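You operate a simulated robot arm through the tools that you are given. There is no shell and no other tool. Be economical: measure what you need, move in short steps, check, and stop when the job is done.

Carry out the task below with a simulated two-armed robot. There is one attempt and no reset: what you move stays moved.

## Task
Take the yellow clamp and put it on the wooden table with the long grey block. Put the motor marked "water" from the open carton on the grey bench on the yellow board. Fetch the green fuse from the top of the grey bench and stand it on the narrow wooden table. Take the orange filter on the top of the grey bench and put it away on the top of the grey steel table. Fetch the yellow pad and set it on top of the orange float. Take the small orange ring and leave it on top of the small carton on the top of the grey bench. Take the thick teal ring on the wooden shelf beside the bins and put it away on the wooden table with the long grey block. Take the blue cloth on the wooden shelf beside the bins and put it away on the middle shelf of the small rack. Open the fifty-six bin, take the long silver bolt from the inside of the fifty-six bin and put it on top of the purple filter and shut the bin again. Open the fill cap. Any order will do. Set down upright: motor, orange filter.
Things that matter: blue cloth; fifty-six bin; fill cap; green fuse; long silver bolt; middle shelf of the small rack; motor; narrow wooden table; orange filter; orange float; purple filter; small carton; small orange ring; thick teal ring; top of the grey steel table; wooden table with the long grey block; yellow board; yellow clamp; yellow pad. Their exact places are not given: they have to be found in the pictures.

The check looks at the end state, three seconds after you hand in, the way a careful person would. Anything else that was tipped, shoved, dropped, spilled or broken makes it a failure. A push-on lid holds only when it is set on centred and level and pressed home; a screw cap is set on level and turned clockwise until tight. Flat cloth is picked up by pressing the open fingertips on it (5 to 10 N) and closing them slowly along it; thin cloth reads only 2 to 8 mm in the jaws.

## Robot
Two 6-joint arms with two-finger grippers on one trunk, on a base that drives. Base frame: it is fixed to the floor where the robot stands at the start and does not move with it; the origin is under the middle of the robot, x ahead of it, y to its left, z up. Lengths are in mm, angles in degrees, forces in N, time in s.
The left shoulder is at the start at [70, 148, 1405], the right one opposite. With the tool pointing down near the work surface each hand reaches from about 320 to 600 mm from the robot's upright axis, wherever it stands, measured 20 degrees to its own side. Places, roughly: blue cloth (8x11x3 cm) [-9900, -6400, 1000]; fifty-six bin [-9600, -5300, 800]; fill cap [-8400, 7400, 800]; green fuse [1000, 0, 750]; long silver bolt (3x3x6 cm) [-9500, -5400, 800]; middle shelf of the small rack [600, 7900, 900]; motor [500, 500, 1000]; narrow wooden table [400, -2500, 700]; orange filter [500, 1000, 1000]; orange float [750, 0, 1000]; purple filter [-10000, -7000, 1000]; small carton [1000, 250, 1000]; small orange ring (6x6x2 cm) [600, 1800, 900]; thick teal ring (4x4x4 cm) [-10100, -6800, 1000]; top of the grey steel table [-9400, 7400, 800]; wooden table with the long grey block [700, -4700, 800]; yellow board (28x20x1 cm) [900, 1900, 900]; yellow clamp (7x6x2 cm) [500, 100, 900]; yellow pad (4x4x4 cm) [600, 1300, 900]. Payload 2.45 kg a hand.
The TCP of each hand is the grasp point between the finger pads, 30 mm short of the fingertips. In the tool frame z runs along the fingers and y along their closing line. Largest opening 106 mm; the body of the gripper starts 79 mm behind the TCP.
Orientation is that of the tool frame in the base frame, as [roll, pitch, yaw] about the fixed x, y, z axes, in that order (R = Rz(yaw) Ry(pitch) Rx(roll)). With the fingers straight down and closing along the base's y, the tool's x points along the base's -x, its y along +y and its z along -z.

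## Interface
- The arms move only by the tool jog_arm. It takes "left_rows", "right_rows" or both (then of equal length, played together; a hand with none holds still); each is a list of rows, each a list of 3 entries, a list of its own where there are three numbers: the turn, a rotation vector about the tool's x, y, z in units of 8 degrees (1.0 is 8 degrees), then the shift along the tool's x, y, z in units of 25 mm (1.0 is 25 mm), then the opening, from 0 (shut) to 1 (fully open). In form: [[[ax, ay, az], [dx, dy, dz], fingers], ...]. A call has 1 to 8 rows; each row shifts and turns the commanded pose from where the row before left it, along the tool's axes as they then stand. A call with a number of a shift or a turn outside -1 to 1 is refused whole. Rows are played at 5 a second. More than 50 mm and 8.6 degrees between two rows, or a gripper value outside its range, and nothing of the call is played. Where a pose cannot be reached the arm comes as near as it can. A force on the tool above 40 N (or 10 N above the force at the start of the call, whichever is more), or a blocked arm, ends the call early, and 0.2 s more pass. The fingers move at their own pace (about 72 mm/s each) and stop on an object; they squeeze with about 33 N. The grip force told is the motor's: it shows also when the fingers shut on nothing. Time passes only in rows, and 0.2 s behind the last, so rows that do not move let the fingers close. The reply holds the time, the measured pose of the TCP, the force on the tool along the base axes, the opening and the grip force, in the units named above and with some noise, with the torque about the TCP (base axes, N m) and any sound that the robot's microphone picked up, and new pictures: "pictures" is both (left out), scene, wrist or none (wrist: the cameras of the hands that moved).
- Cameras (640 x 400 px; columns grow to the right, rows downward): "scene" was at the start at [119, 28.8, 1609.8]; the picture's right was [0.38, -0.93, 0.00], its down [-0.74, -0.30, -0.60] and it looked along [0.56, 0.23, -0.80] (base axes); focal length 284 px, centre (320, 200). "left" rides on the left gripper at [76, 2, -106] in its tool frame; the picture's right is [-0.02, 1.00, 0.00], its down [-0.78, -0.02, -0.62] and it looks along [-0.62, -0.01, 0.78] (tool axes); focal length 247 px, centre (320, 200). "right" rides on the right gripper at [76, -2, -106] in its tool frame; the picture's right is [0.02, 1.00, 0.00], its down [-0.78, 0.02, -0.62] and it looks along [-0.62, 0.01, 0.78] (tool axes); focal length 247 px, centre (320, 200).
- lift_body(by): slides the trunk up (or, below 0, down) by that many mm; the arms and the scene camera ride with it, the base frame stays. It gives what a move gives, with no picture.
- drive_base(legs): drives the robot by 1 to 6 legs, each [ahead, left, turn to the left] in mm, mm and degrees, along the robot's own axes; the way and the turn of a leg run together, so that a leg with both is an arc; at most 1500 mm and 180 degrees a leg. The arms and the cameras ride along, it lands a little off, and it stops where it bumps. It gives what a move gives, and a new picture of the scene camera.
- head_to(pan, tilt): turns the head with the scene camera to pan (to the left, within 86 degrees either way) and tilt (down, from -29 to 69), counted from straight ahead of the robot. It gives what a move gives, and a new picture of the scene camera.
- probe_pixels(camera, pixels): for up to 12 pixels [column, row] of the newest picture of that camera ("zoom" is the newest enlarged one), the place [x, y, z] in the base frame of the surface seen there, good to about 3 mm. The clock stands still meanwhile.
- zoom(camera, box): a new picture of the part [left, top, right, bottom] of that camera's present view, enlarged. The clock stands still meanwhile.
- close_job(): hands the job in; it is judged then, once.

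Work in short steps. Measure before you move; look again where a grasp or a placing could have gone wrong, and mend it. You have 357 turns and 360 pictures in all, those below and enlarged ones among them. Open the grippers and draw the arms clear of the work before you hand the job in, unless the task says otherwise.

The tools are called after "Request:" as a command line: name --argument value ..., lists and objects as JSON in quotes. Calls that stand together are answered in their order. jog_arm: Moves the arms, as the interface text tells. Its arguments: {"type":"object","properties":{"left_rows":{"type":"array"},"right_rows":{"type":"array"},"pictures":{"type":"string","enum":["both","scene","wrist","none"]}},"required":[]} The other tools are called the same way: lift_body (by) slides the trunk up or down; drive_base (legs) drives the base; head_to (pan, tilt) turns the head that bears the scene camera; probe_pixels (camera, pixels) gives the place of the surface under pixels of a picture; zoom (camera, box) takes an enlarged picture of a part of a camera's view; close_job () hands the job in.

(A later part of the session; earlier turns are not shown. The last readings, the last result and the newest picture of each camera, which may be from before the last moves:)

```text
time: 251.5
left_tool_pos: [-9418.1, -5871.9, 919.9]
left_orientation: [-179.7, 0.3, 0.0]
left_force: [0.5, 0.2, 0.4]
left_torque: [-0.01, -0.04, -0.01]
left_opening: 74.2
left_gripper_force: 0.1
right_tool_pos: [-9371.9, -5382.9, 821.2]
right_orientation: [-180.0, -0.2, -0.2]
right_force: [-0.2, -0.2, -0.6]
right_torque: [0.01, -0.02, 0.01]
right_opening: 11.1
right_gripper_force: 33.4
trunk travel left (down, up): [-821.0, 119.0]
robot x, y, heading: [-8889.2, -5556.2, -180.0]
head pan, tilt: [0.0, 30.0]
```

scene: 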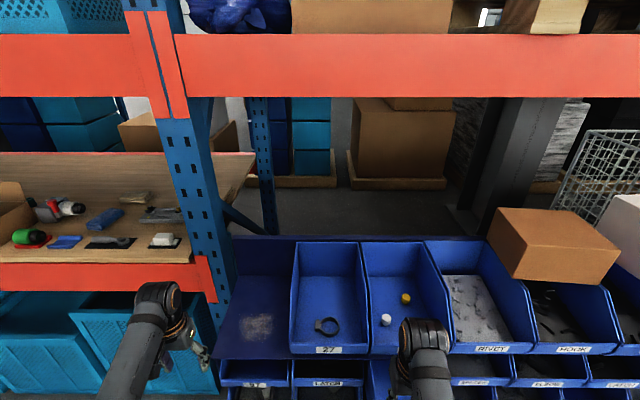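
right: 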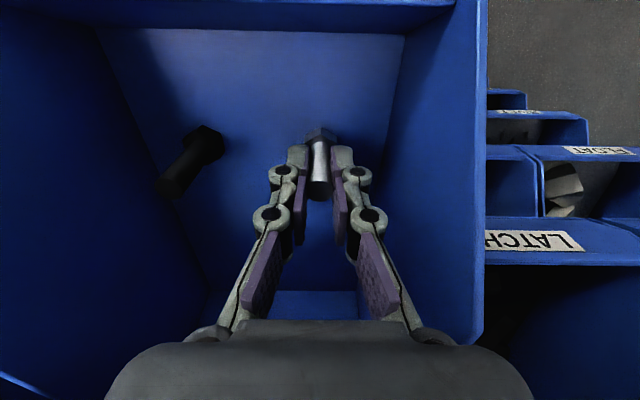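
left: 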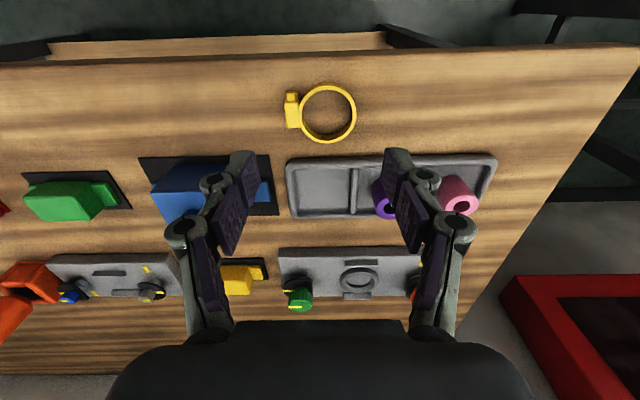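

Bolt gripped. Lift 110 mm straight up and pull back 75.

Request:
jog_arm --right_rows '[[[0, 0, 0], [0, 0, -1], 0.0], [[0, 0, 0], [0, 0, -1], 0.0], [[0, 0, 0], [0, 0, -1], 0.0], [[0, 0, 0], [0, 0, -1], 0.0], [[0, 0, 0], [0, 0, -0.6], 0.0]]' --pictures "wrist"

Request:
drive_base --legs '[[-250, 0, 0]]'

```text
time: 252.7
left_tool_pos: [-9418.1, -5871.7, 919.1]
left_orientation: [-179.7, 0.4, 0.0]
left_force: [-0.1, 0.3, -0.5]
left_torque: [-0.02, -0.01, -0.02]
left_opening: 74.2
left_gripper_force: 0.1
right_tool_pos: [-9374.3, -5384.4, 938.7]
right_orientation: [-179.9, -0.2, -0.2]
right_force: [0.5, -0.3, -0.7]
right_torque: [0.02, 0.01, -0.01]
right_opening: 11.2
right_gripper_force: 32.4
trunk travel left (down, up): [-821.0, 119.0]
robot x, y, heading: [-8884.7, -5550.1, -179.9]
head pan, tilt: [0.0, 30.0]
```

right: 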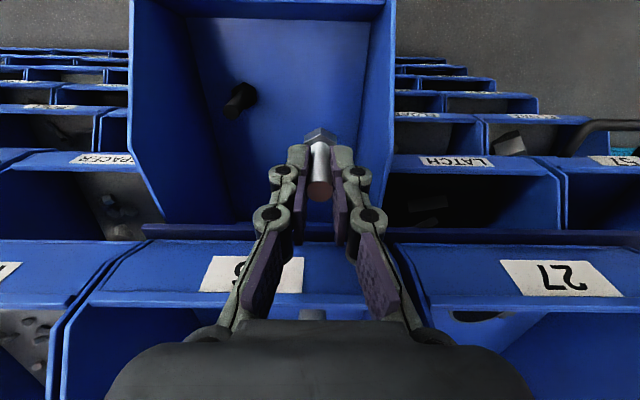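

```text
time: 254.6
left_tool_pos: [-9167.2, -5868.8, 919.1]
left_orientation: [-179.7, 0.2, -0.2]
left_force: [0.1, 0.7, 0.4]
left_torque: [-0.03, 0.03, 0.0]
left_opening: 74.0
left_gripper_force: 0.1
right_tool_pos: [-9121.6, -5381.5, 938.4]
right_orientation: [-179.9, -0.2, -0.4]
right_force: [0.1, 0.6, -0.1]
right_torque: [0.0, 0.01, -0.02]
right_opening: 11.2
right_gripper_force: 33.3
trunk travel left (down, up): [-821.0, 119.0]
robot x, y, heading: [-8638.3, -5551.6, 180.0]
head pan, tilt: [0.0, 30.0]
```

scene: 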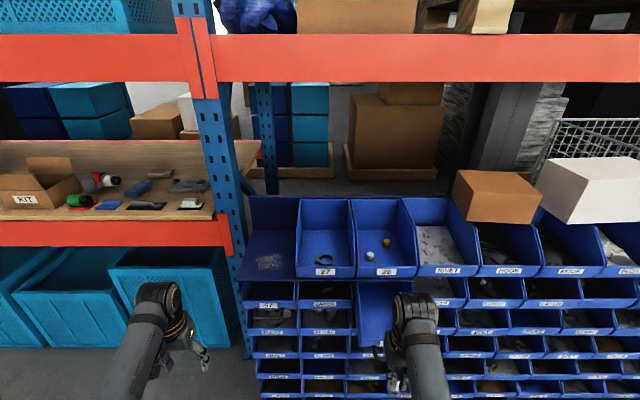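

Next shut the bin with the closed left hand pushing its front. Pull the right hand back 75, lower and close the left hand, then strafe right 523.

Request:
jog_arm --left_rows '[[[0, 0, 0], [0, 0, 0.8], 0.0], [[0, 0, 0], [0, 0, 1], 0.0], [[0, 0, 0], [0, 0, 1], 0.0], [[0, 0, 0], [0, 0, 0.96], 0.0]]' --right_rows '[[[0, 0, 0], [0.7, 0, 0], 0.0], [[0, 0, 0], [0.8, 0, 0], 0.0], [[0, 0, 0], [0.8, 0, 0], 0.0], [[0, 0, 0], [0.7, 0, 0], 0.0]]' --pictures "none"

Request:
drive_base --legs '[[0, -523, 0], [90, 0, 0]]'

Request:
zoom --camera "left" --box '[0, 0, 640, 400]'

```text
time: 255.6
left_tool_pos: [-9165.6, -5868.3, 825.5]
left_orientation: [-179.7, 0.3, -0.3]
left_force: [0.0, 0.4, 0.6]
left_torque: [0.04, 0.0, 0.02]
left_opening: 0.0
left_gripper_force: 28.5
right_tool_pos: [-9050.7, -5367.6, 941.4]
right_orientation: [-177.7, 0.9, -0.5]
right_force: [-0.6, -0.1, -0.7]
right_torque: [-0.05, 0.0, -0.01]
right_opening: 10.9
right_gripper_force: 33.4
trunk travel left (down, up): [-821.0, 119.0]
robot x, y, heading: [-8638.6, -5554.8, 179.9]
head pan, tilt: [0.0, 30.0]
```

```text
time: 259.3
left_tool_pos: [-9255.4, -5340.9, 826.6]
left_orientation: [-179.7, 0.3, -0.3]
left_force: [-0.2, -1.1, 0.0]
left_torque: [0.01, -0.04, 0.01]
left_opening: 0.2
left_gripper_force: 28.3
right_tool_pos: [-9131.9, -4841.2, 937.2]
right_orientation: [-177.7, -0.1, -0.7]
right_force: [0.2, -0.1, -1.0]
right_torque: [-0.04, -0.01, -0.01]
right_opening: 11.4
right_gripper_force: 32.3
trunk travel left (down, up): [-821.0, 119.0]
robot x, y, heading: [-8722.4, -5028.3, 179.9]
head pan, tilt: [0.0, 30.0]
```

scene: 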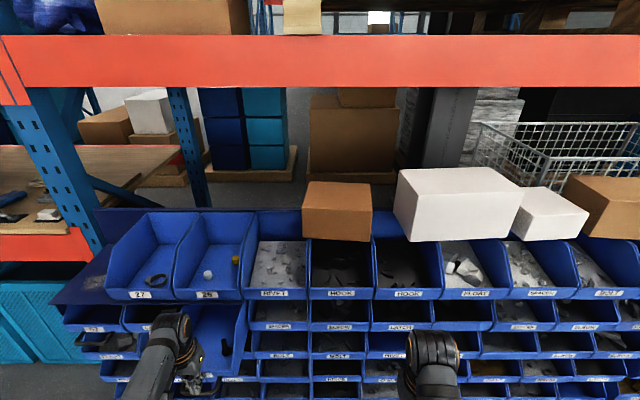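

```text
1.00 times, centred on (320, 200) of left (not enlarged: the box is as wide or as high as the picture)
```

zoom: 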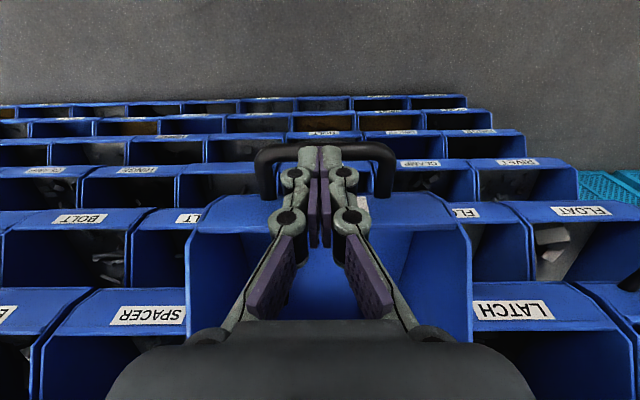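

Pushing the face would bring the gripper body too near bin 26; pushing the bar handle is better. Back 45, lower 33, then push on.

Request:
drive_base --legs '[[-45, 0, 0]]'

Request:
jog_arm --left_rows '[[[0, 0, 0], [0, 0, 0.7], 0.0], [[0, 0, 0], [0, 0, 0.7], 0.0]]' --pictures "wrist"

```text
time: 260.2
left_tool_pos: [-9211.3, -5342.3, 824.7]
left_orientation: [-179.7, 0.1, -0.4]
left_force: [0.1, 0.5, -0.2]
left_torque: [-0.04, -0.03, 0.01]
left_opening: 0.0
left_gripper_force: 28.8
right_tool_pos: [-9092.2, -4841.0, 934.3]
right_orientation: [-177.6, -0.3, -0.7]
right_force: [-1.0, 0.7, -1.2]
right_torque: [-0.02, -0.04, 0.0]
right_opening: 11.4
right_gripper_force: 33.4
trunk travel left (down, up): [-821.0, 119.0]
robot x, y, heading: [-8680.0, -5027.6, 179.9]
head pan, tilt: [0.0, 30.0]
```

scene: 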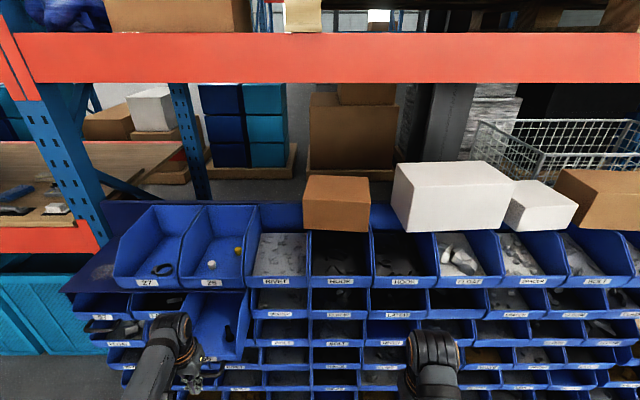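

```text
time: 260.8
left_tool_pos: [-9211.4, -5341.3, 790.9]
left_orientation: [-179.8, 0.2, -0.4]
left_force: [0.1, 0.0, 0.6]
left_torque: [0.01, -0.03, -0.02]
left_opening: 0.0
left_gripper_force: 28.3
right_tool_pos: [-9088.8, -4840.2, 934.0]
right_orientation: [-177.5, -0.2, -0.5]
right_force: [-0.4, -0.3, -0.7]
right_torque: [0.03, -0.01, 0.0]
right_opening: 11.4
right_gripper_force: 33.2
trunk travel left (down, up): [-821.0, 119.0]
robot x, y, heading: [-8679.5, -5028.0, 179.7]
head pan, tilt: [0.0, 30.0]
```

left: 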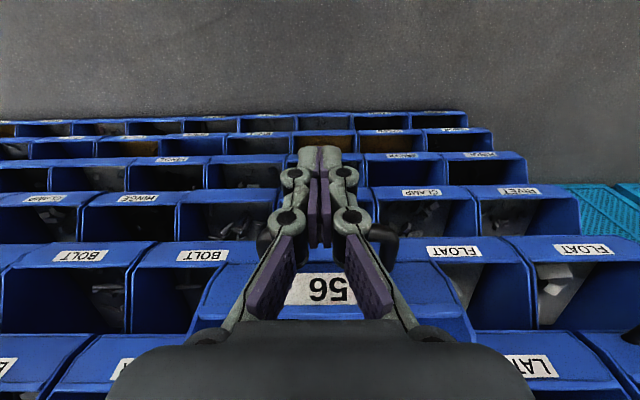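

Push by driving 148 forward, then finish with the arm.

Request:
drive_base --legs '[[148, 0, 0]]'

Request:
jog_arm --left_rows '[[[0, 0, 0], [-0.3, 0, 0], 0.0], [[0, 0, 0], [-0.3, 0, 0], 0.0], [[0, 0, 0], [-0.15, 0, 0], 0.0], [[0, 0, 0], [-0.15, 0, 0], 0.0], [[0, 0, 0], [-0.15, 0, 0], 0.0]]' --pictures "wrist"

```text
time: 262.2
left_tool_pos: [-9355.6, -5341.1, 792.6]
left_orientation: [-179.7, 0.4, -0.4]
left_force: [-0.2, -0.7, 0.4]
left_torque: [0.03, 0.03, 0.0]
left_opening: 0.2
left_gripper_force: 28.8
right_tool_pos: [-9233.5, -4840.2, 937.0]
right_orientation: [-177.6, -0.1, -0.5]
right_force: [0.2, 0.3, -1.0]
right_torque: [-0.01, 0.06, 0.02]
right_opening: 11.1
right_gripper_force: 33.3
trunk travel left (down, up): [-821.0, 119.0]
robot x, y, heading: [-8825.6, -5027.9, 180.1]
head pan, tilt: [0.0, 30.0]
```

scene: 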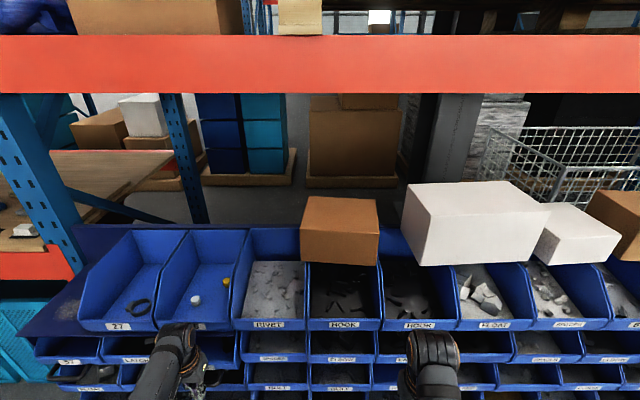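

```text
time: 263.4
left_tool_pos: [-9379.1, -5339.7, 790.8]
left_orientation: [-179.7, 0.0, -0.3]
left_force: [20.4, 1.3, 0.1]
left_torque: [-0.1, -0.27, -0.02]
left_opening: 6.0
left_gripper_force: 28.3
right_tool_pos: [-9232.5, -4839.7, 936.5]
right_orientation: [-177.5, -0.1, -0.5]
right_force: [0.1, -0.4, -1.0]
right_torque: [0.02, -0.02, 0.01]
right_opening: 11.4
right_gripper_force: 33.1
trunk travel left (down, up): [-821.0, 119.0]
robot x, y, heading: [-8828.9, -5027.7, 179.7]
head pan, tilt: [0.0, 30.0]
```

left: 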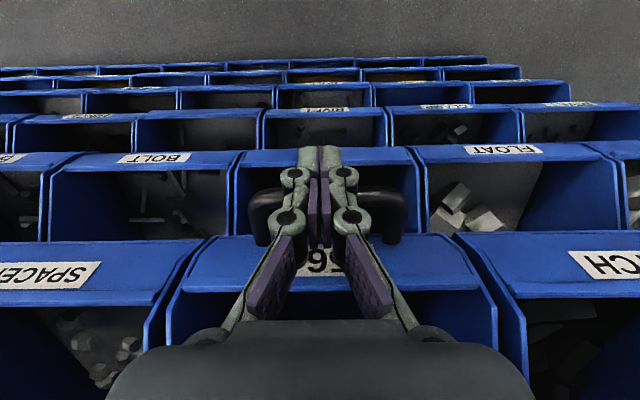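

20 N at x=-9379 – the bin is home. Back away and verify.

Request:
drive_base --legs '[[-350, 0, 0]]'

Request:
zoom --camera "scene" --box '[80, 200, 240, 330]'

```text
time: 265.6
left_tool_pos: [-9036.1, -5343.2, 791.0]
left_orientation: [-179.7, 0.4, -0.1]
left_force: [-0.2, 0.4, -0.9]
left_torque: [-0.01, 0.01, 0.01]
left_opening: 0.2
left_gripper_force: 28.5
right_tool_pos: [-8889.2, -4842.2, 935.0]
right_orientation: [-177.5, -0.2, -0.4]
right_force: [0.2, 0.1, -1.3]
right_torque: [-0.02, -0.01, 0.01]
right_opening: 11.4
right_gripper_force: 32.5
trunk travel left (down, up): [-821.0, 119.0]
robot x, y, heading: [-8481.0, -5030.1, -180.3]
head pan, tilt: [0.0, 30.0]
```

scene: 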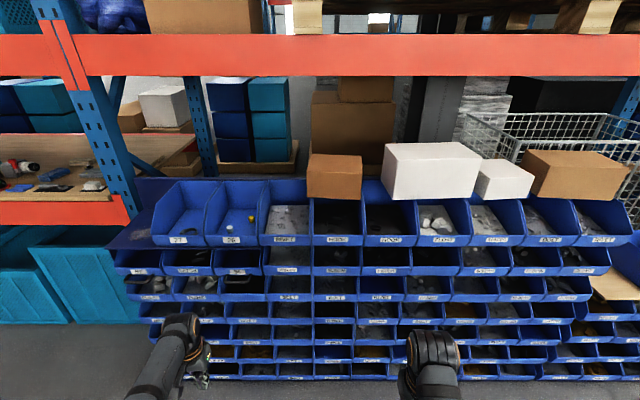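

```text
3.08 times, centred on (160, 265) of scene
```

zoom: 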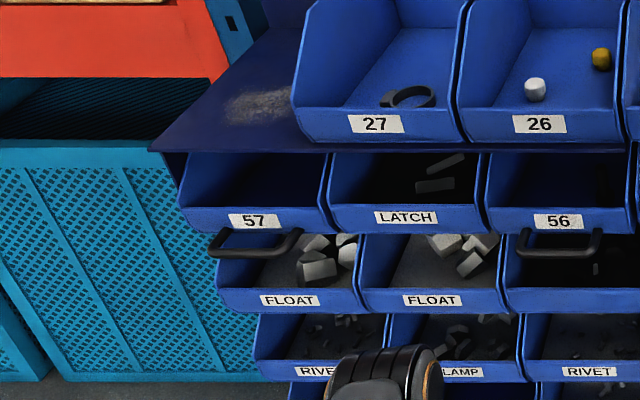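

Bin is flush. Now raise the trunk and go to the wooden shelf at the left.

Request:
lift_body --by 100

Request:
drive_base --legs '[[0, 1450, 0], [0, 150, 0], [200, 0, 0]]'

Request:
zoom --camera "scene" --box '[0, 0, 640, 400]'

```text
time: 267.0
left_tool_pos: [-9034.6, -5342.2, 891.9]
left_orientation: [-179.7, 0.3, -0.1]
left_force: [0.9, -0.5, 0.8]
left_torque: [0.01, -0.02, 0.0]
left_opening: 0.0
left_gripper_force: 28.0
right_tool_pos: [-8888.1, -4842.0, 1035.7]
right_orientation: [-177.5, -0.2, -0.5]
right_force: [0.2, -0.3, -0.8]
right_torque: [0.01, -0.01, -0.01]
right_opening: 11.0
right_gripper_force: 32.5
trunk travel left (down, up): [-921.0, 19.0]
robot x, y, heading: [-8481.8, -5027.7, -179.9]
head pan, tilt: [0.0, 30.0]
```

```text
time: 276.4
left_tool_pos: [-9240.0, -6947.9, 893.4]
left_orientation: [-179.6, 0.5, -0.3]
left_force: [0.0, -0.3, 0.3]
left_torque: [0.02, -0.02, 0.02]
left_opening: 0.0
left_gripper_force: 28.5
right_tool_pos: [-9090.0, -6448.3, 1035.9]
right_orientation: [-177.5, 0.0, -0.7]
right_force: [0.9, 0.4, -0.2]
right_torque: [-0.01, 0.0, -0.02]
right_opening: 11.3
right_gripper_force: 32.6
trunk travel left (down, up): [-921.0, 19.0]
robot x, y, heading: [-8683.5, -6637.0, 179.8]
head pan, tilt: [0.0, 30.0]
```

scene: 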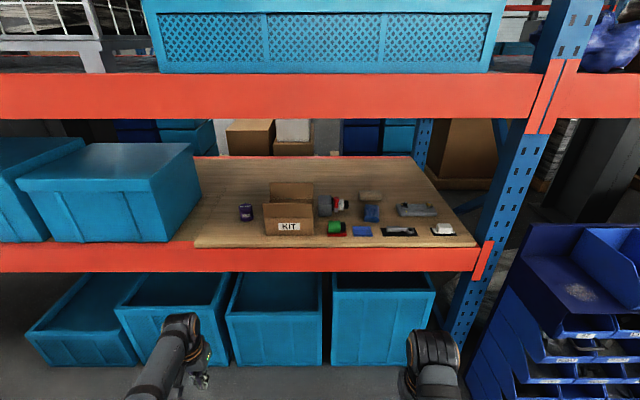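

```text
1.00 times, centred on (320, 200) of scene (not enlarged: the box is as wide or as high as the picture)
```

zoom: 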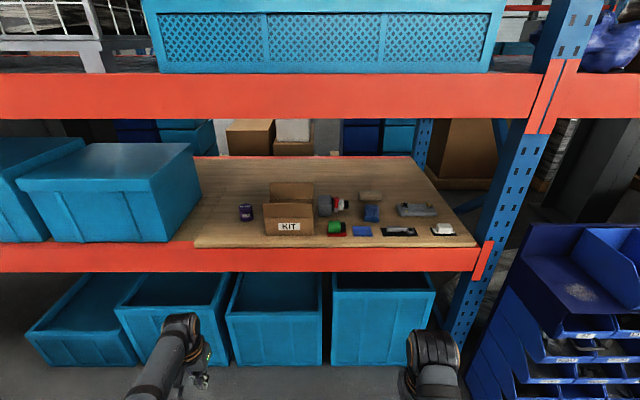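

Purple filter at (246,212); zoom and probe the shelf items, upper beam and the boxes below.

Request:
zoom --camera "scene" --box '[220, 160, 470, 270]'

Request:
probe_pixels --camera "scene" --pixels '[[246, 206], [246, 218], [371, 213], [362, 231], [290, 95], [290, 115], [330, 245], [330, 258], [380, 300], [270, 330], [380, 355], [290, 210]]'

```text
2.56 times, centred on (345, 215) of scene
```

zoom: 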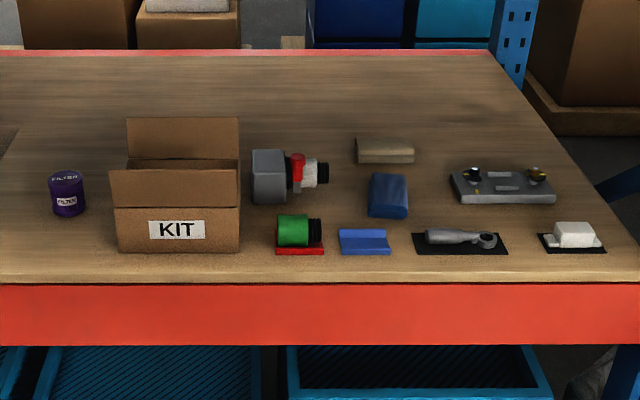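

```text
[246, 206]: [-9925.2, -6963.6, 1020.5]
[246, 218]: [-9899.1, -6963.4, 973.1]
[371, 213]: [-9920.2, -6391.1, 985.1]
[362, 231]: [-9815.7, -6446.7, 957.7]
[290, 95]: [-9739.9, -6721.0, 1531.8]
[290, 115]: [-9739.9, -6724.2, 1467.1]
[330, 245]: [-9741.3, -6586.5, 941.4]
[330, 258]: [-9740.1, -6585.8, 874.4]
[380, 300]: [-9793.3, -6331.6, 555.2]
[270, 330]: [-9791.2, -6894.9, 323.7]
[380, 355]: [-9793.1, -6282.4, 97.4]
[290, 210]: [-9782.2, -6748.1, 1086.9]
```

Plan: turn the robot 25° left so the left arm stays outside the rack while the right places the bolt. First tuck the left hand back/up, raise and level the right.

Request:
jog_arm --left_rows '[[[0, 0, 0], [1, 0, -0.7], 0.3], [[0, 0, 0], [1, 0, -0.7], 0.3], [[0, 0, 0], [1, 0, -0.7], 0.3], [[0, 0, 0], [1, 0, -0.7], 0.3], [[0, 0, 0], [1, 0, -0.7], 0.3], [[0, 0, 0], [1, 0, -0.7], 0.3]]' --right_rows '[[[-0.31, 0, -0.06], [-0.6, 0, -0.6], 0.0], [[0, 0, 0], [-0.6, 0, -0.6], 0.0], [[0, 0, 0], [-0.6, 0, -0.6], 0.0], [[0, 0, 0], [-0.6, 0, -0.6], 0.0], [[0, 0, 0], [-0.6, 0, -0.6], 0.0], [[0, 0, 0], [0, 0, 0], 0.0]]' --pictures "none"

Request:
drive_base --legs '[[0, 290, 0], [0, 0, 25]]'

```text
time: 277.8
left_tool_pos: [-9092.6, -6950.9, 995.3]
left_orientation: [-179.7, 0.4, -0.4]
left_force: [0.9, 0.0, -0.2]
left_torque: [0.0, 0.01, 0.01]
left_opening: 32.0
left_gripper_force: 0.2
right_tool_pos: [-9178.3, -6457.9, 1071.9]
right_orientation: [-180.0, 0.1, -0.1]
right_force: [-0.6, -0.7, -0.3]
right_torque: [0.01, 0.02, 0.0]
right_opening: 11.2
right_gripper_force: 33.2
right hand out of reach, approached as far as the arm can: row 2, 3, 4, 5
trunk travel left (down, up): [-921.0, 19.0]
robot x, y, heading: [-8683.8, -6635.6, 179.9]
head pan, tilt: [0.0, 30.0]
```

```text
time: 281.1
left_tool_pos: [-8922.5, -7383.9, 995.9]
left_orientation: [-179.7, 0.3, 24.8]
left_force: [0.2, -0.2, -0.4]
left_torque: [0.0, 0.05, -0.03]
left_opening: 32.0
left_gripper_force: 0.2
right_tool_pos: [-9209.8, -6974.6, 1070.5]
right_orientation: [180.0, 0.1, 25.0]
right_force: [-0.4, 1.0, -0.6]
right_torque: [-0.01, -0.02, -0.03]
right_opening: 11.2
right_gripper_force: 32.7
trunk travel left (down, up): [-921.0, 19.0]
robot x, y, heading: [-8684.9, -6927.4, -155.2]
head pan, tilt: [0.0, 30.0]
```

scene: 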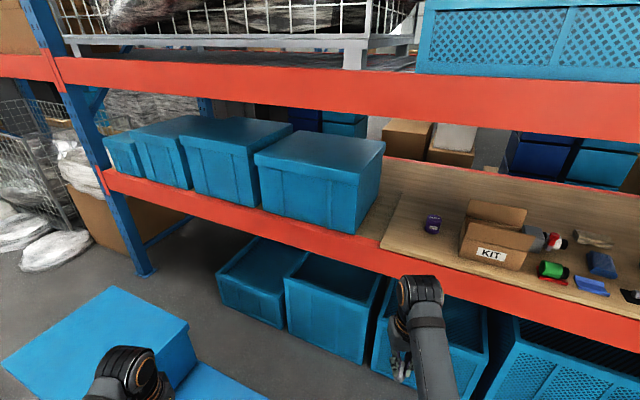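

There are blue boxes on the floor at lower left; probe them before driving.

Request:
probe_pixels --camera "scene" --pixels '[[100, 320], [190, 330], [220, 385], [190, 370], [433, 218], [433, 228], [360, 232], [380, 245], [385, 150]]'

Request:
head_to --pan 35 --tilt 45

```text
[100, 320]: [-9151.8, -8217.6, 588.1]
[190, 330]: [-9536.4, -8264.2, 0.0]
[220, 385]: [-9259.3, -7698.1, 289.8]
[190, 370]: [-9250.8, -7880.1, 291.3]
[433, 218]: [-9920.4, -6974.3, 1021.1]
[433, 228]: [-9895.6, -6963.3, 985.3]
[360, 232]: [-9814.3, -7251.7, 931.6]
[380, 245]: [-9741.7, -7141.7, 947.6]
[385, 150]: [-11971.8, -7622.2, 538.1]
```

```text
time: 282.1
left_tool_pos: [-8920.9, -7384.8, 995.1]
left_orientation: [-179.7, 0.3, 24.8]
left_force: [-0.1, 0.3, 1.1]
left_torque: [0.01, -0.01, 0.0]
left_opening: 31.6
left_gripper_force: 0.1
right_tool_pos: [-9209.2, -6974.4, 1071.5]
right_orientation: [-180.0, 0.0, 25.0]
right_force: [-0.1, -0.1, -0.4]
right_torque: [0.02, 0.03, -0.01]
right_opening: 11.0
right_gripper_force: 33.4
trunk travel left (down, up): [-921.0, 19.0]
robot x, y, heading: [-8686.7, -6925.9, -155.1]
head pan, tilt: [35.0, 45.0]
```

scene: 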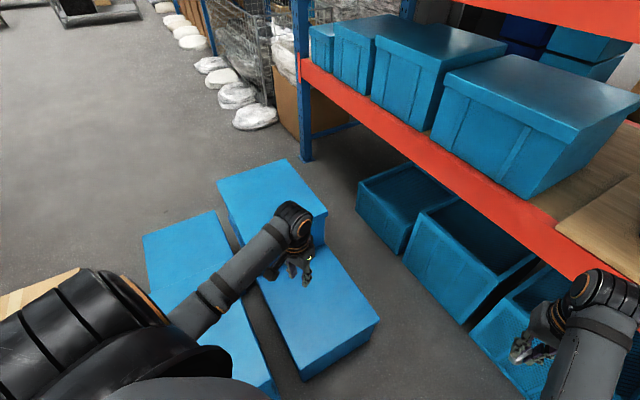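

Request:
probe_pixels --camera "scene" --pixels '[[376, 325], [305, 378], [378, 345], [270, 395]]'

```text
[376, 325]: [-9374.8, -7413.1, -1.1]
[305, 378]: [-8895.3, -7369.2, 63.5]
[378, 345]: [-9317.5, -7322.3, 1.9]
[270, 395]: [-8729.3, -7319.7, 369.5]
```

Boxes' edge is at y≈-7370, enough room. Raise trunk 19 and drive in 630 along -x.

Request:
lift_body --by 19

Request:
drive_base --legs '[[571, -265, 0]]'

Request:
head_to --pan -10 --tilt 40

Request:
zoom --camera "right" --box '[0, 0, 640, 400]'

```text
time: 282.8
left_tool_pos: [-8920.6, -7383.9, 1014.9]
left_orientation: [-179.8, 0.3, 24.8]
left_force: [-0.2, -0.1, 0.2]
left_torque: [0.0, -0.02, 0.01]
left_opening: 31.7
left_gripper_force: 0.0
right_tool_pos: [-9210.4, -6975.2, 1089.6]
right_orientation: [180.0, 0.1, 25.0]
right_force: [-0.2, 0.2, -1.4]
right_torque: [-0.01, 0.02, -0.02]
right_opening: 11.3
right_gripper_force: 33.5
trunk travel left (down, up): [-940.0, 0.0]
robot x, y, heading: [-8687.3, -6924.1, -155.0]
head pan, tilt: [35.0, 45.0]
```

```text
time: 286.3
left_tool_pos: [-9542.8, -7380.6, 1014.7]
left_orientation: [-179.7, 0.4, 24.9]
left_force: [0.3, 0.4, 0.0]
left_torque: [0.0, 0.04, -0.02]
left_opening: 31.9
left_gripper_force: 0.0
right_tool_pos: [-9831.2, -6969.8, 1090.6]
right_orientation: [179.9, 0.0, 25.0]
right_force: [0.6, -0.7, 0.0]
right_torque: [0.0, 0.02, -0.01]
right_opening: 11.2
right_gripper_force: 32.8
trunk travel left (down, up): [-940.0, 0.0]
robot x, y, heading: [-9308.9, -6920.3, -155.2]
head pan, tilt: [35.0, 45.0]
```

scene: 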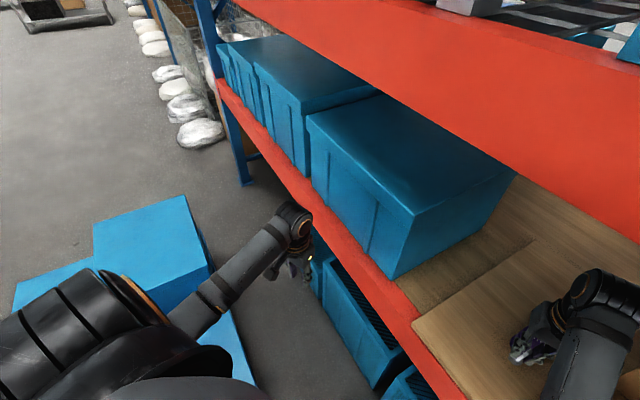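

```text
time: 287.4
left_tool_pos: [-9542.4, -7379.6, 1014.5]
left_orientation: [-179.7, 0.2, 24.9]
left_force: [-0.3, -0.2, 0.1]
left_torque: [-0.01, 0.01, -0.01]
left_opening: 31.6
left_gripper_force: 0.0
right_tool_pos: [-9831.8, -6970.6, 1089.7]
right_orientation: [-179.9, 0.0, 25.1]
right_force: [0.4, 0.4, -1.3]
right_torque: [0.0, 0.03, -0.02]
right_opening: 11.2
right_gripper_force: 32.6
trunk travel left (down, up): [-940.0, 0.0]
robot x, y, heading: [-9305.5, -6921.8, -154.7]
head pan, tilt: [-10.0, 40.0]
```

scene: 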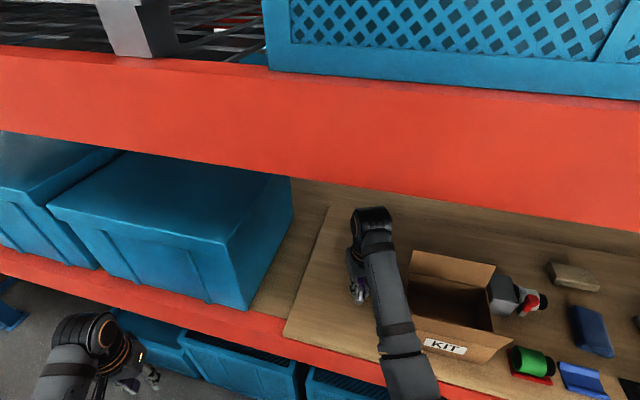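

```text
1.00 times, centred on (320, 200) of right (not enlarged: the box is as wide or as high as the picture)
```

zoom: 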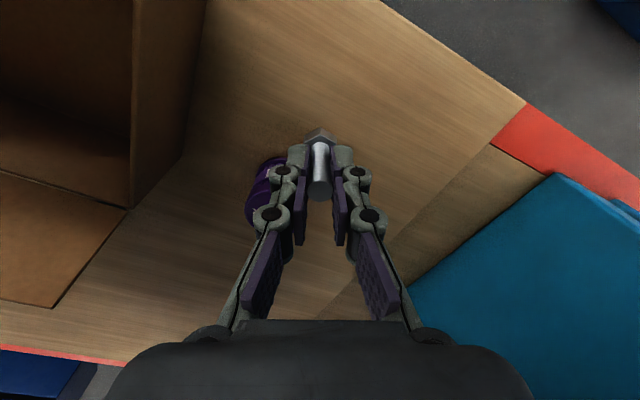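

Probe the purple filter's visible parts for its centre.

Request:
probe_pixels --camera "zoom" --pixels '[[255, 195], [270, 172], [278, 162], [250, 210], [262, 215], [258, 180], [315, 195], [320, 138]]'

Request:
zoom --camera "scene" --box '[320, 220, 480, 340]'

```text
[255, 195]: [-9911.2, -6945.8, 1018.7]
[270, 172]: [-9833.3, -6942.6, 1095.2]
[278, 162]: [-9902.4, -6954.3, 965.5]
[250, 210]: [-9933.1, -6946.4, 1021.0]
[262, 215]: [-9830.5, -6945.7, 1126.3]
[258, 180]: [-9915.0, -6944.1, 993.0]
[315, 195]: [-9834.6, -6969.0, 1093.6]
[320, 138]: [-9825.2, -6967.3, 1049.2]
```

```text
3.33 times, centred on (400, 280) of scene
```

zoom: 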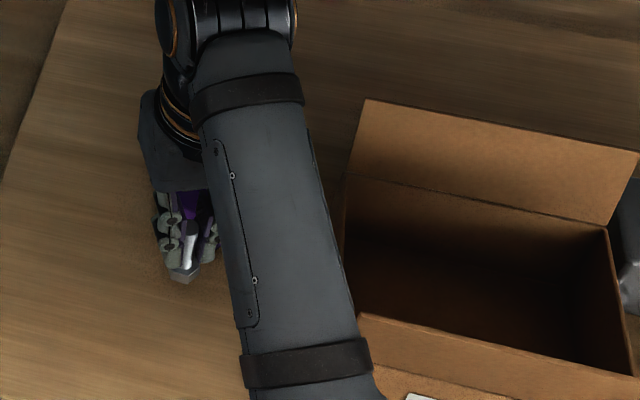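

Filter centre ≈(-9926,-6973), r≈31. Drive 60 more along -x, then finish with the arm.

Request:
drive_base --legs '[[54, -25, 0]]'

```text
time: 288.4
left_tool_pos: [-9596.4, -7381.6, 1016.9]
left_orientation: [-179.6, 0.7, 24.9]
left_force: [-0.4, -0.2, 1.0]
left_torque: [-0.02, 0.08, -0.01]
left_opening: 31.6
left_gripper_force: 0.1
right_tool_pos: [-9884.1, -6971.5, 1094.5]
right_orientation: [-179.7, 0.4, 25.1]
right_force: [1.5, 0.3, 0.0]
right_torque: [-0.01, 0.1, -0.02]
right_opening: 11.2
right_gripper_force: 33.2
trunk travel left (down, up): [-940.0, 0.0]
robot x, y, heading: [-9370.0, -6922.8, -155.1]
head pan, tilt: [-10.0, 40.0]
```

scene: 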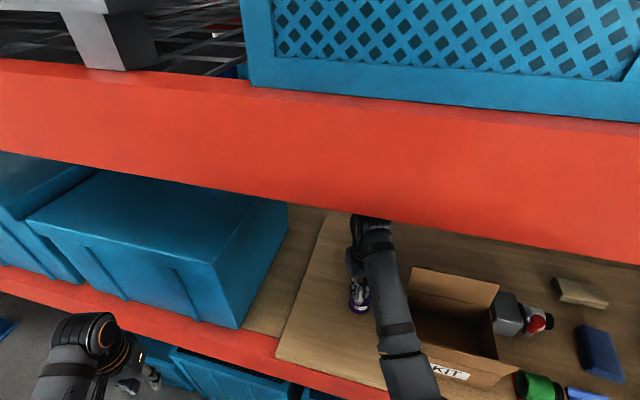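

Shift the remaining 42 mm and look.

Request:
jog_arm --right_rows '[[[0, 0, 0], [-0.8, -0.33, 0], 0.0], [[0, 0, 0], [-0.75, -0.33, 0], 0.0]]' --pictures "wrist"

Request:
zoom --camera "scene" --box '[320, 240, 400, 330]'

```text
time: 288.9
left_tool_pos: [-9600.3, -7381.1, 1015.2]
left_orientation: [-179.7, 0.3, 24.9]
left_force: [0.9, 0.7, -1.0]
left_torque: [0.0, 0.02, 0.01]
left_opening: 31.5
left_gripper_force: 0.0
right_tool_pos: [-9930.2, -6973.0, 1090.7]
right_orientation: [180.0, 0.1, 25.2]
right_force: [0.7, -0.6, -0.1]
right_torque: [0.0, 0.01, -0.01]
right_opening: 11.3
right_gripper_force: 32.8
trunk travel left (down, up): [-940.0, 0.0]
robot x, y, heading: [-9368.7, -6923.7, -154.9]
head pan, tilt: [-10.0, 40.0]
```

right: 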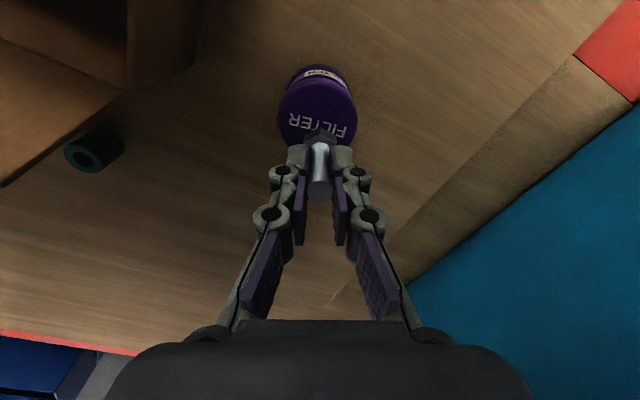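

```text
4.44 times, centred on (360, 285) of scene
```

zoom: 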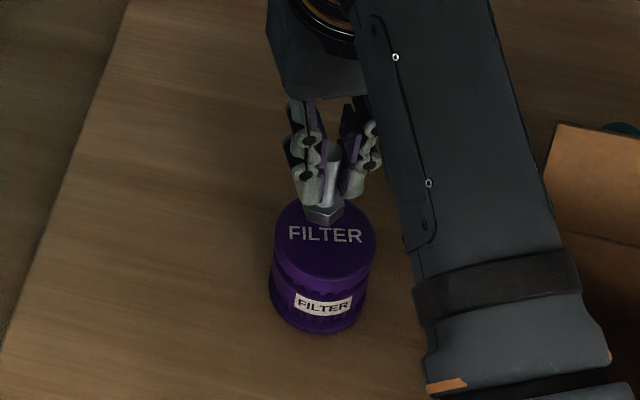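

The teal ring shows at (90,150). Probe filter top edge, bolt, and ring.

Request:
probe_pixels --camera "right" --pixels '[[283, 112], [353, 112], [316, 88], [318, 115], [318, 138], [85, 155], [100, 145], [75, 150], [318, 125], [318, 195]]'

```text
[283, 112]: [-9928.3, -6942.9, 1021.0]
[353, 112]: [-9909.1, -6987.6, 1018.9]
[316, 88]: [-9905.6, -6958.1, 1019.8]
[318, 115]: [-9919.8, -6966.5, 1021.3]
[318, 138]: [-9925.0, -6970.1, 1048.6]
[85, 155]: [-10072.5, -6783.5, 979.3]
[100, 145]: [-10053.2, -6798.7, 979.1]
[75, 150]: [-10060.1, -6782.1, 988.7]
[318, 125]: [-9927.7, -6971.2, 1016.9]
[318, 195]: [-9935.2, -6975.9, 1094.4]
```

Centre ≈(-9930,-6969). Nudge 3 mm and lower to near contact.

Request:
jog_arm --right_rows '[[[0, 0, 0], [0.05, -0.11, 0.2], 0.0], [[0, 0, 0], [0, 0, 0.3], 0.0]]' --pictures "none"

Request:
zoom --camera "scene" --box '[330, 250, 390, 320]'

```text
time: 289.6
left_tool_pos: [-9601.7, -7379.8, 1015.6]
left_orientation: [-179.6, 0.4, 24.9]
left_force: [-0.4, 0.1, -0.1]
left_torque: [-0.03, 0.03, 0.0]
left_opening: 31.7
left_gripper_force: 0.0
right_tool_pos: [-9931.1, -6970.4, 1077.8]
right_orientation: [-180.0, -0.1, 25.1]
right_force: [-0.7, -0.3, -0.7]
right_torque: [0.0, 0.05, 0.0]
right_opening: 11.1
right_gripper_force: 32.7
trunk travel left (down, up): [-940.0, 0.0]
robot x, y, heading: [-9370.1, -6920.5, -154.9]
head pan, tilt: [-10.0, 40.0]
```

```text
5.71 times, centred on (360, 285) of scene
```

zoom: 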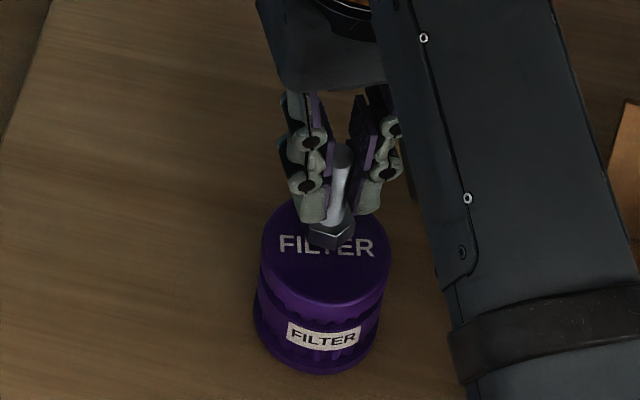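

Well centred. Lower in small steps to contact.

Request:
jog_arm --right_rows '[[[0, 0, 0], [0, 0, 0.08], 0.0], [[0, 0, 0], [0, 0, 0.06], 0.0]]' --pictures "none"

```text
time: 290.1
left_tool_pos: [-9602.2, -7380.7, 1015.6]
left_orientation: [-179.7, 0.3, 24.9]
left_force: [-0.4, 0.0, 1.0]
left_torque: [-0.01, -0.05, 0.0]
left_opening: 31.8
left_gripper_force: 0.1
right_tool_pos: [-9933.3, -6969.5, 1073.6]
right_orientation: [-180.0, 0.0, 25.1]
right_force: [0.0, -0.2, -0.8]
right_torque: [-0.01, 0.01, 0.0]
right_opening: 10.8
right_gripper_force: 32.7
trunk travel left (down, up): [-940.0, 0.0]
robot x, y, heading: [-9366.5, -6920.2, -155.0]
head pan, tilt: [-10.0, 40.0]
```

Request:
jog_arm --right_rows '[[[0, 0, 0], [0, 0, 0.06], 0.0], [[0, 0, 0], [0, 0, 0.04], 0.0]]' --pictures "none"

```text
time: 290.8
left_tool_pos: [-9601.3, -7380.4, 1016.1]
left_orientation: [-179.8, 0.5, 24.9]
left_force: [0.6, 0.9, 0.2]
left_torque: [0.02, 0.01, 0.03]
left_opening: 31.9
left_gripper_force: 0.0
right_tool_pos: [-9933.2, -6969.9, 1073.6]
right_orientation: [-179.9, 0.3, 25.1]
right_force: [-0.4, 0.2, 14.8]
right_torque: [0.1, 0.08, 0.03]
right_opening: 11.0
right_gripper_force: 33.3
trunk travel left (down, up): [-940.0, 0.0]
robot x, y, heading: [-9369.5, -6922.6, -154.7]
head pan, tilt: [-10.0, 40.0]
```

Contact (15 N). Ease up 1 mm, open to 28 mm, and rise.

Request:
jog_arm --right_rows '[[[0, 0, 0], [0, 0, -0.05], 0.0], [[0, 0, 0], [0, 0, 0], 0.27], [[0, 0, 0], [0, 0, 0], 0.27], [[0, 0, 0], [0, 0, -0.5], 0.27], [[0, 0, 0], [0, 0, -0.8], 0.27], [[0, 0, 0], [0, 0, -0.8], 0.27]]' --pictures "wrist"

Request:
zoom --camera "scene" --box '[330, 240, 390, 320]'

```text
time: 292.1
left_tool_pos: [-9602.1, -7380.8, 1015.9]
left_orientation: [-179.7, 0.4, 24.9]
left_force: [-1.1, 0.0, 0.1]
left_torque: [0.01, 0.02, -0.04]
left_opening: 31.8
left_gripper_force: 0.1
right_tool_pos: [-9940.7, -6974.6, 1113.1]
right_orientation: [180.0, 0.0, 25.1]
right_force: [0.0, -1.0, 0.5]
right_torque: [-0.02, 0.03, -0.04]
right_opening: 28.7
right_gripper_force: 0.0
right hand out of reach, approached as far as the arm can: row 6
trunk travel left (down, up): [-940.0, 0.0]
robot x, y, heading: [-9369.6, -6924.9, -154.8]
head pan, tilt: [-10.0, 40.0]
```

right: 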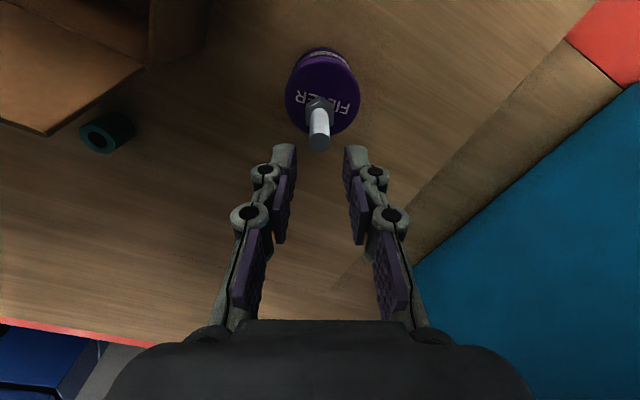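

```text
5.00 times, centred on (360, 280) of scene
```

zoom: 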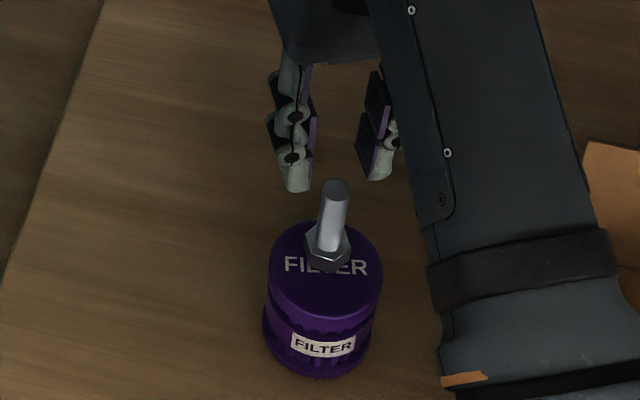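

Bolt stands on the filter. Now retract straight back (bolt passes between the fingers) and probe the kit box flaps and the ring region.

Request:
probe_pixels --camera "scene" --pixels '[[412, 270], [496, 288], [411, 300], [494, 330], [470, 350], [510, 345], [420, 345], [450, 300], [585, 330], [600, 375]]'

Request:
jog_arm --right_rows '[[[0, 0, 0], [0.5, 0, -0.3], 0.27], [[0, 0, 0], [0.8, 0, -0.4], 0.27], [[0, 0, 0], [0.8, 0, -0.5], 0.27], [[0, 0, 0], [0.8, 0, -0.5], 0.27], [[0, 0, 0], [0.8, 0, 0], 0.27]]' --pictures "scene"

```text
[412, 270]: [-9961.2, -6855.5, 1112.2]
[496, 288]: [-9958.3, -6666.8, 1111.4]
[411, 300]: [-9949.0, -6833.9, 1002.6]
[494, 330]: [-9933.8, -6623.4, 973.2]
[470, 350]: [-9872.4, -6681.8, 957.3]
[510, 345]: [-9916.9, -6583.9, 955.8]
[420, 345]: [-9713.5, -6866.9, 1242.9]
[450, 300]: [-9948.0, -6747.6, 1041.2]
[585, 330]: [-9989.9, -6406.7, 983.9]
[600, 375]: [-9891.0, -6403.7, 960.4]
```

```text
time: 293.4
left_tool_pos: [-9601.4, -7380.9, 1014.6]
left_orientation: [-179.7, 0.3, 24.9]
left_force: [0.1, -1.1, -0.5]
left_torque: [-0.01, 0.03, 0.03]
left_opening: 31.7
left_gripper_force: 0.0
right_tool_pos: [-9887.9, -6953.9, 1086.0]
right_orientation: [180.0, 0.2, 25.1]
right_force: [-0.3, -0.1, -0.1]
right_torque: [-0.02, 0.02, 0.0]
right_opening: 28.6
right_gripper_force: 0.0
right hand out of reach, approached as far as the arm can: row 1, 2, 3, 4, 5
trunk travel left (down, up): [-940.0, 0.0]
robot x, y, heading: [-9368.6, -6919.7, -154.8]
head pan, tilt: [-10.0, 40.0]
```

scene: 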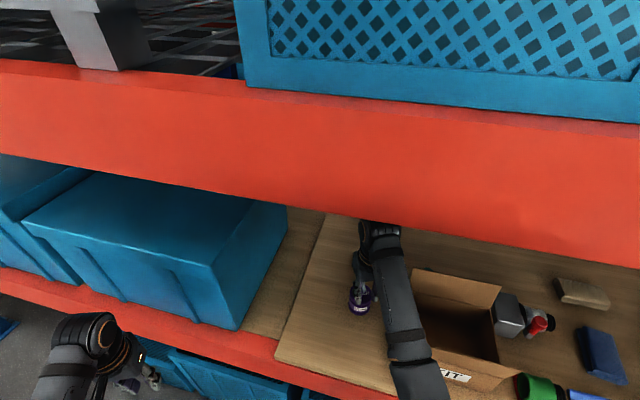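

The hand dropped slightly while retracting; verify the bolt still stands.

Request:
zoom --camera "scene" --box '[330, 240, 400, 330]'

Request:
drive_base --legs '[[-150, 0, 0]]'

```text
4.44 times, centred on (365, 285) of scene
```

zoom: 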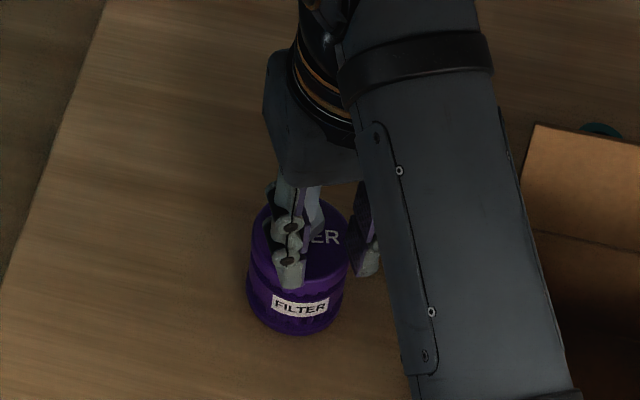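

```text
time: 294.7
left_tool_pos: [-9470.4, -7319.6, 1013.9]
left_orientation: [-179.7, 0.2, 25.0]
left_force: [0.1, 0.5, 0.0]
left_torque: [-0.01, -0.06, 0.0]
left_opening: 32.0
left_gripper_force: 0.0
right_tool_pos: [-9757.2, -6895.4, 1083.9]
right_orientation: [-180.0, 0.0, 25.2]
right_force: [-1.0, -0.6, -0.7]
right_torque: [-0.01, -0.03, -0.03]
right_opening: 28.5
right_gripper_force: 0.1
trunk travel left (down, up): [-940.0, 0.0]
robot x, y, heading: [-9232.4, -6862.2, -154.7]
head pan, tilt: [-10.0, 40.0]
```

scene: 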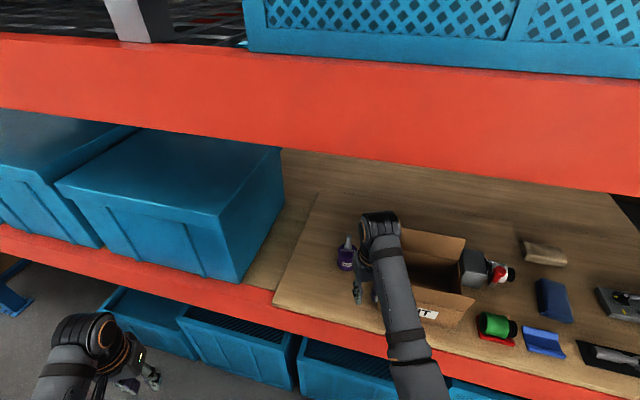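

The bolt stands. The hand came close to the kit box, so check with a zoom.

Request:
zoom --camera "scene" --box '[310, 200, 490, 340]'

```text
2.86 times, centred on (400, 270) of scene
```

zoom: 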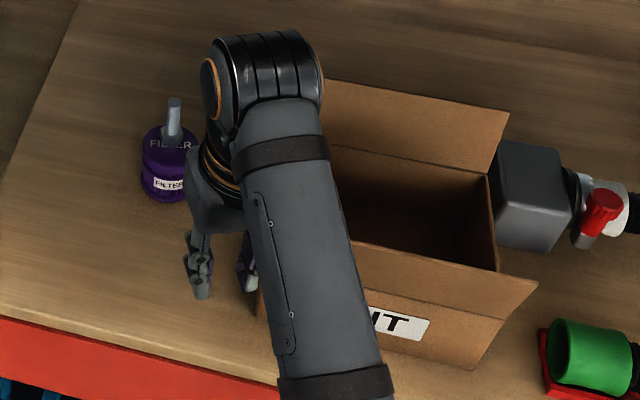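

Back out 250 in +x and slightly away from the box.

Request:
drive_base --legs '[[17, 36, 0], [-226, 106, 0]]'

Request:
zoom --camera "scene" --box '[300, 130, 640, 340]'

```text
time: 297.0
left_tool_pos: [-9224.4, -7357.4, 1014.8]
left_orientation: [-179.8, 0.2, 24.8]
left_force: [-0.6, -0.1, 1.4]
left_torque: [-0.01, -0.01, -0.04]
left_opening: 31.6
left_gripper_force: 0.1
right_tool_pos: [-9510.9, -6931.6, 1083.6]
right_orientation: [-180.0, 0.0, 25.1]
right_force: [-0.4, 0.0, 0.0]
right_torque: [0.0, -0.08, 0.01]
right_opening: 28.6
right_gripper_force: 0.2
trunk travel left (down, up): [-940.0, 0.0]
robot x, y, heading: [-8991.9, -6896.2, -154.8]
head pan, tilt: [-10.0, 40.0]
```

scene: 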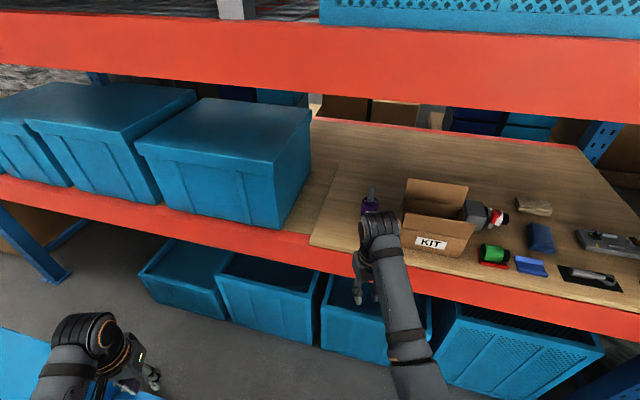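

```text
1.88 times, centred on (470, 235) of scene
```

zoom: 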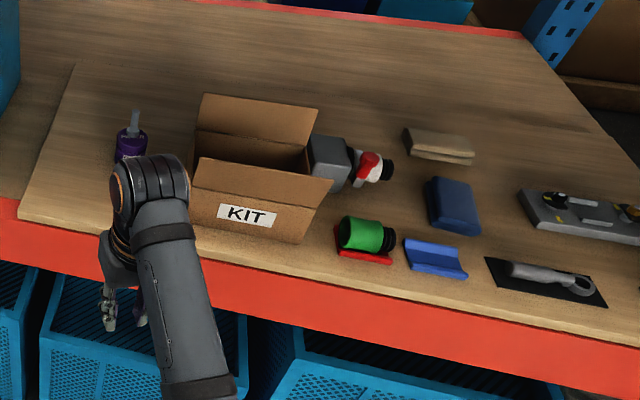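

Bolt done. The teal ring is behind the kit box (flaps to z 1112), so I need the forearm's clearance: I lower the right hand to grasp height here and measure the forearm.

Request:
jog_arm --right_rows '[[[0, 0, 0], [0, 0, 1], 0.6], [[0, 0, 0], [0, 0, 1], 0.6], [[0, 0, 0], [-0.5, 0, 1], 0.6], [[0, 0, 0], [-0.7, 0, 0.2], 0.6], [[0, 0, 0], [0, 0, 0], 0.6]]' --pictures "none"

Request:
head_to --pan -25 --tilt 45

```text
time: 298.2
left_tool_pos: [-9222.4, -7357.4, 1015.8]
left_orientation: [-179.7, 0.3, 24.7]
left_force: [-1.2, 1.0, 0.0]
left_torque: [0.03, 0.02, 0.01]
left_opening: 31.7
left_gripper_force: 0.1
right_tool_pos: [-9535.1, -6944.4, 1005.5]
right_orientation: [-179.9, 0.2, 25.1]
right_force: [-0.9, 0.1, 0.3]
right_torque: [0.02, 0.02, -0.03]
right_opening: 63.6
right_gripper_force: 0.1
trunk travel left (down, up): [-940.0, 0.0]
robot x, y, heading: [-8984.1, -6898.1, -155.0]
head pan, tilt: [-10.0, 40.0]
```

```text
time: 299.0
left_tool_pos: [-9221.9, -7357.8, 1015.2]
left_orientation: [-179.7, 0.3, 24.8]
left_force: [0.7, 0.4, -0.1]
left_torque: [0.0, -0.01, 0.03]
left_opening: 32.1
left_gripper_force: 0.0
right_tool_pos: [-9534.1, -6943.3, 1005.1]
right_orientation: [-180.0, 0.1, 25.0]
right_force: [0.5, -1.0, -0.4]
right_torque: [0.02, 0.0, -0.02]
right_opening: 63.5
right_gripper_force: 0.0
trunk travel left (down, up): [-940.0, 0.0]
robot x, y, heading: [-8986.1, -6899.4, -155.2]
head pan, tilt: [-25.0, 45.0]
```

scene: 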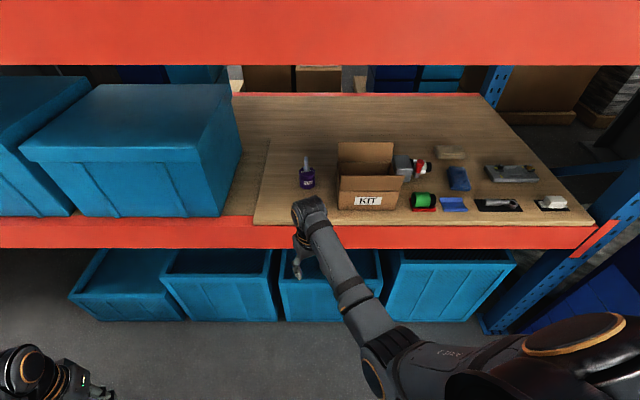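

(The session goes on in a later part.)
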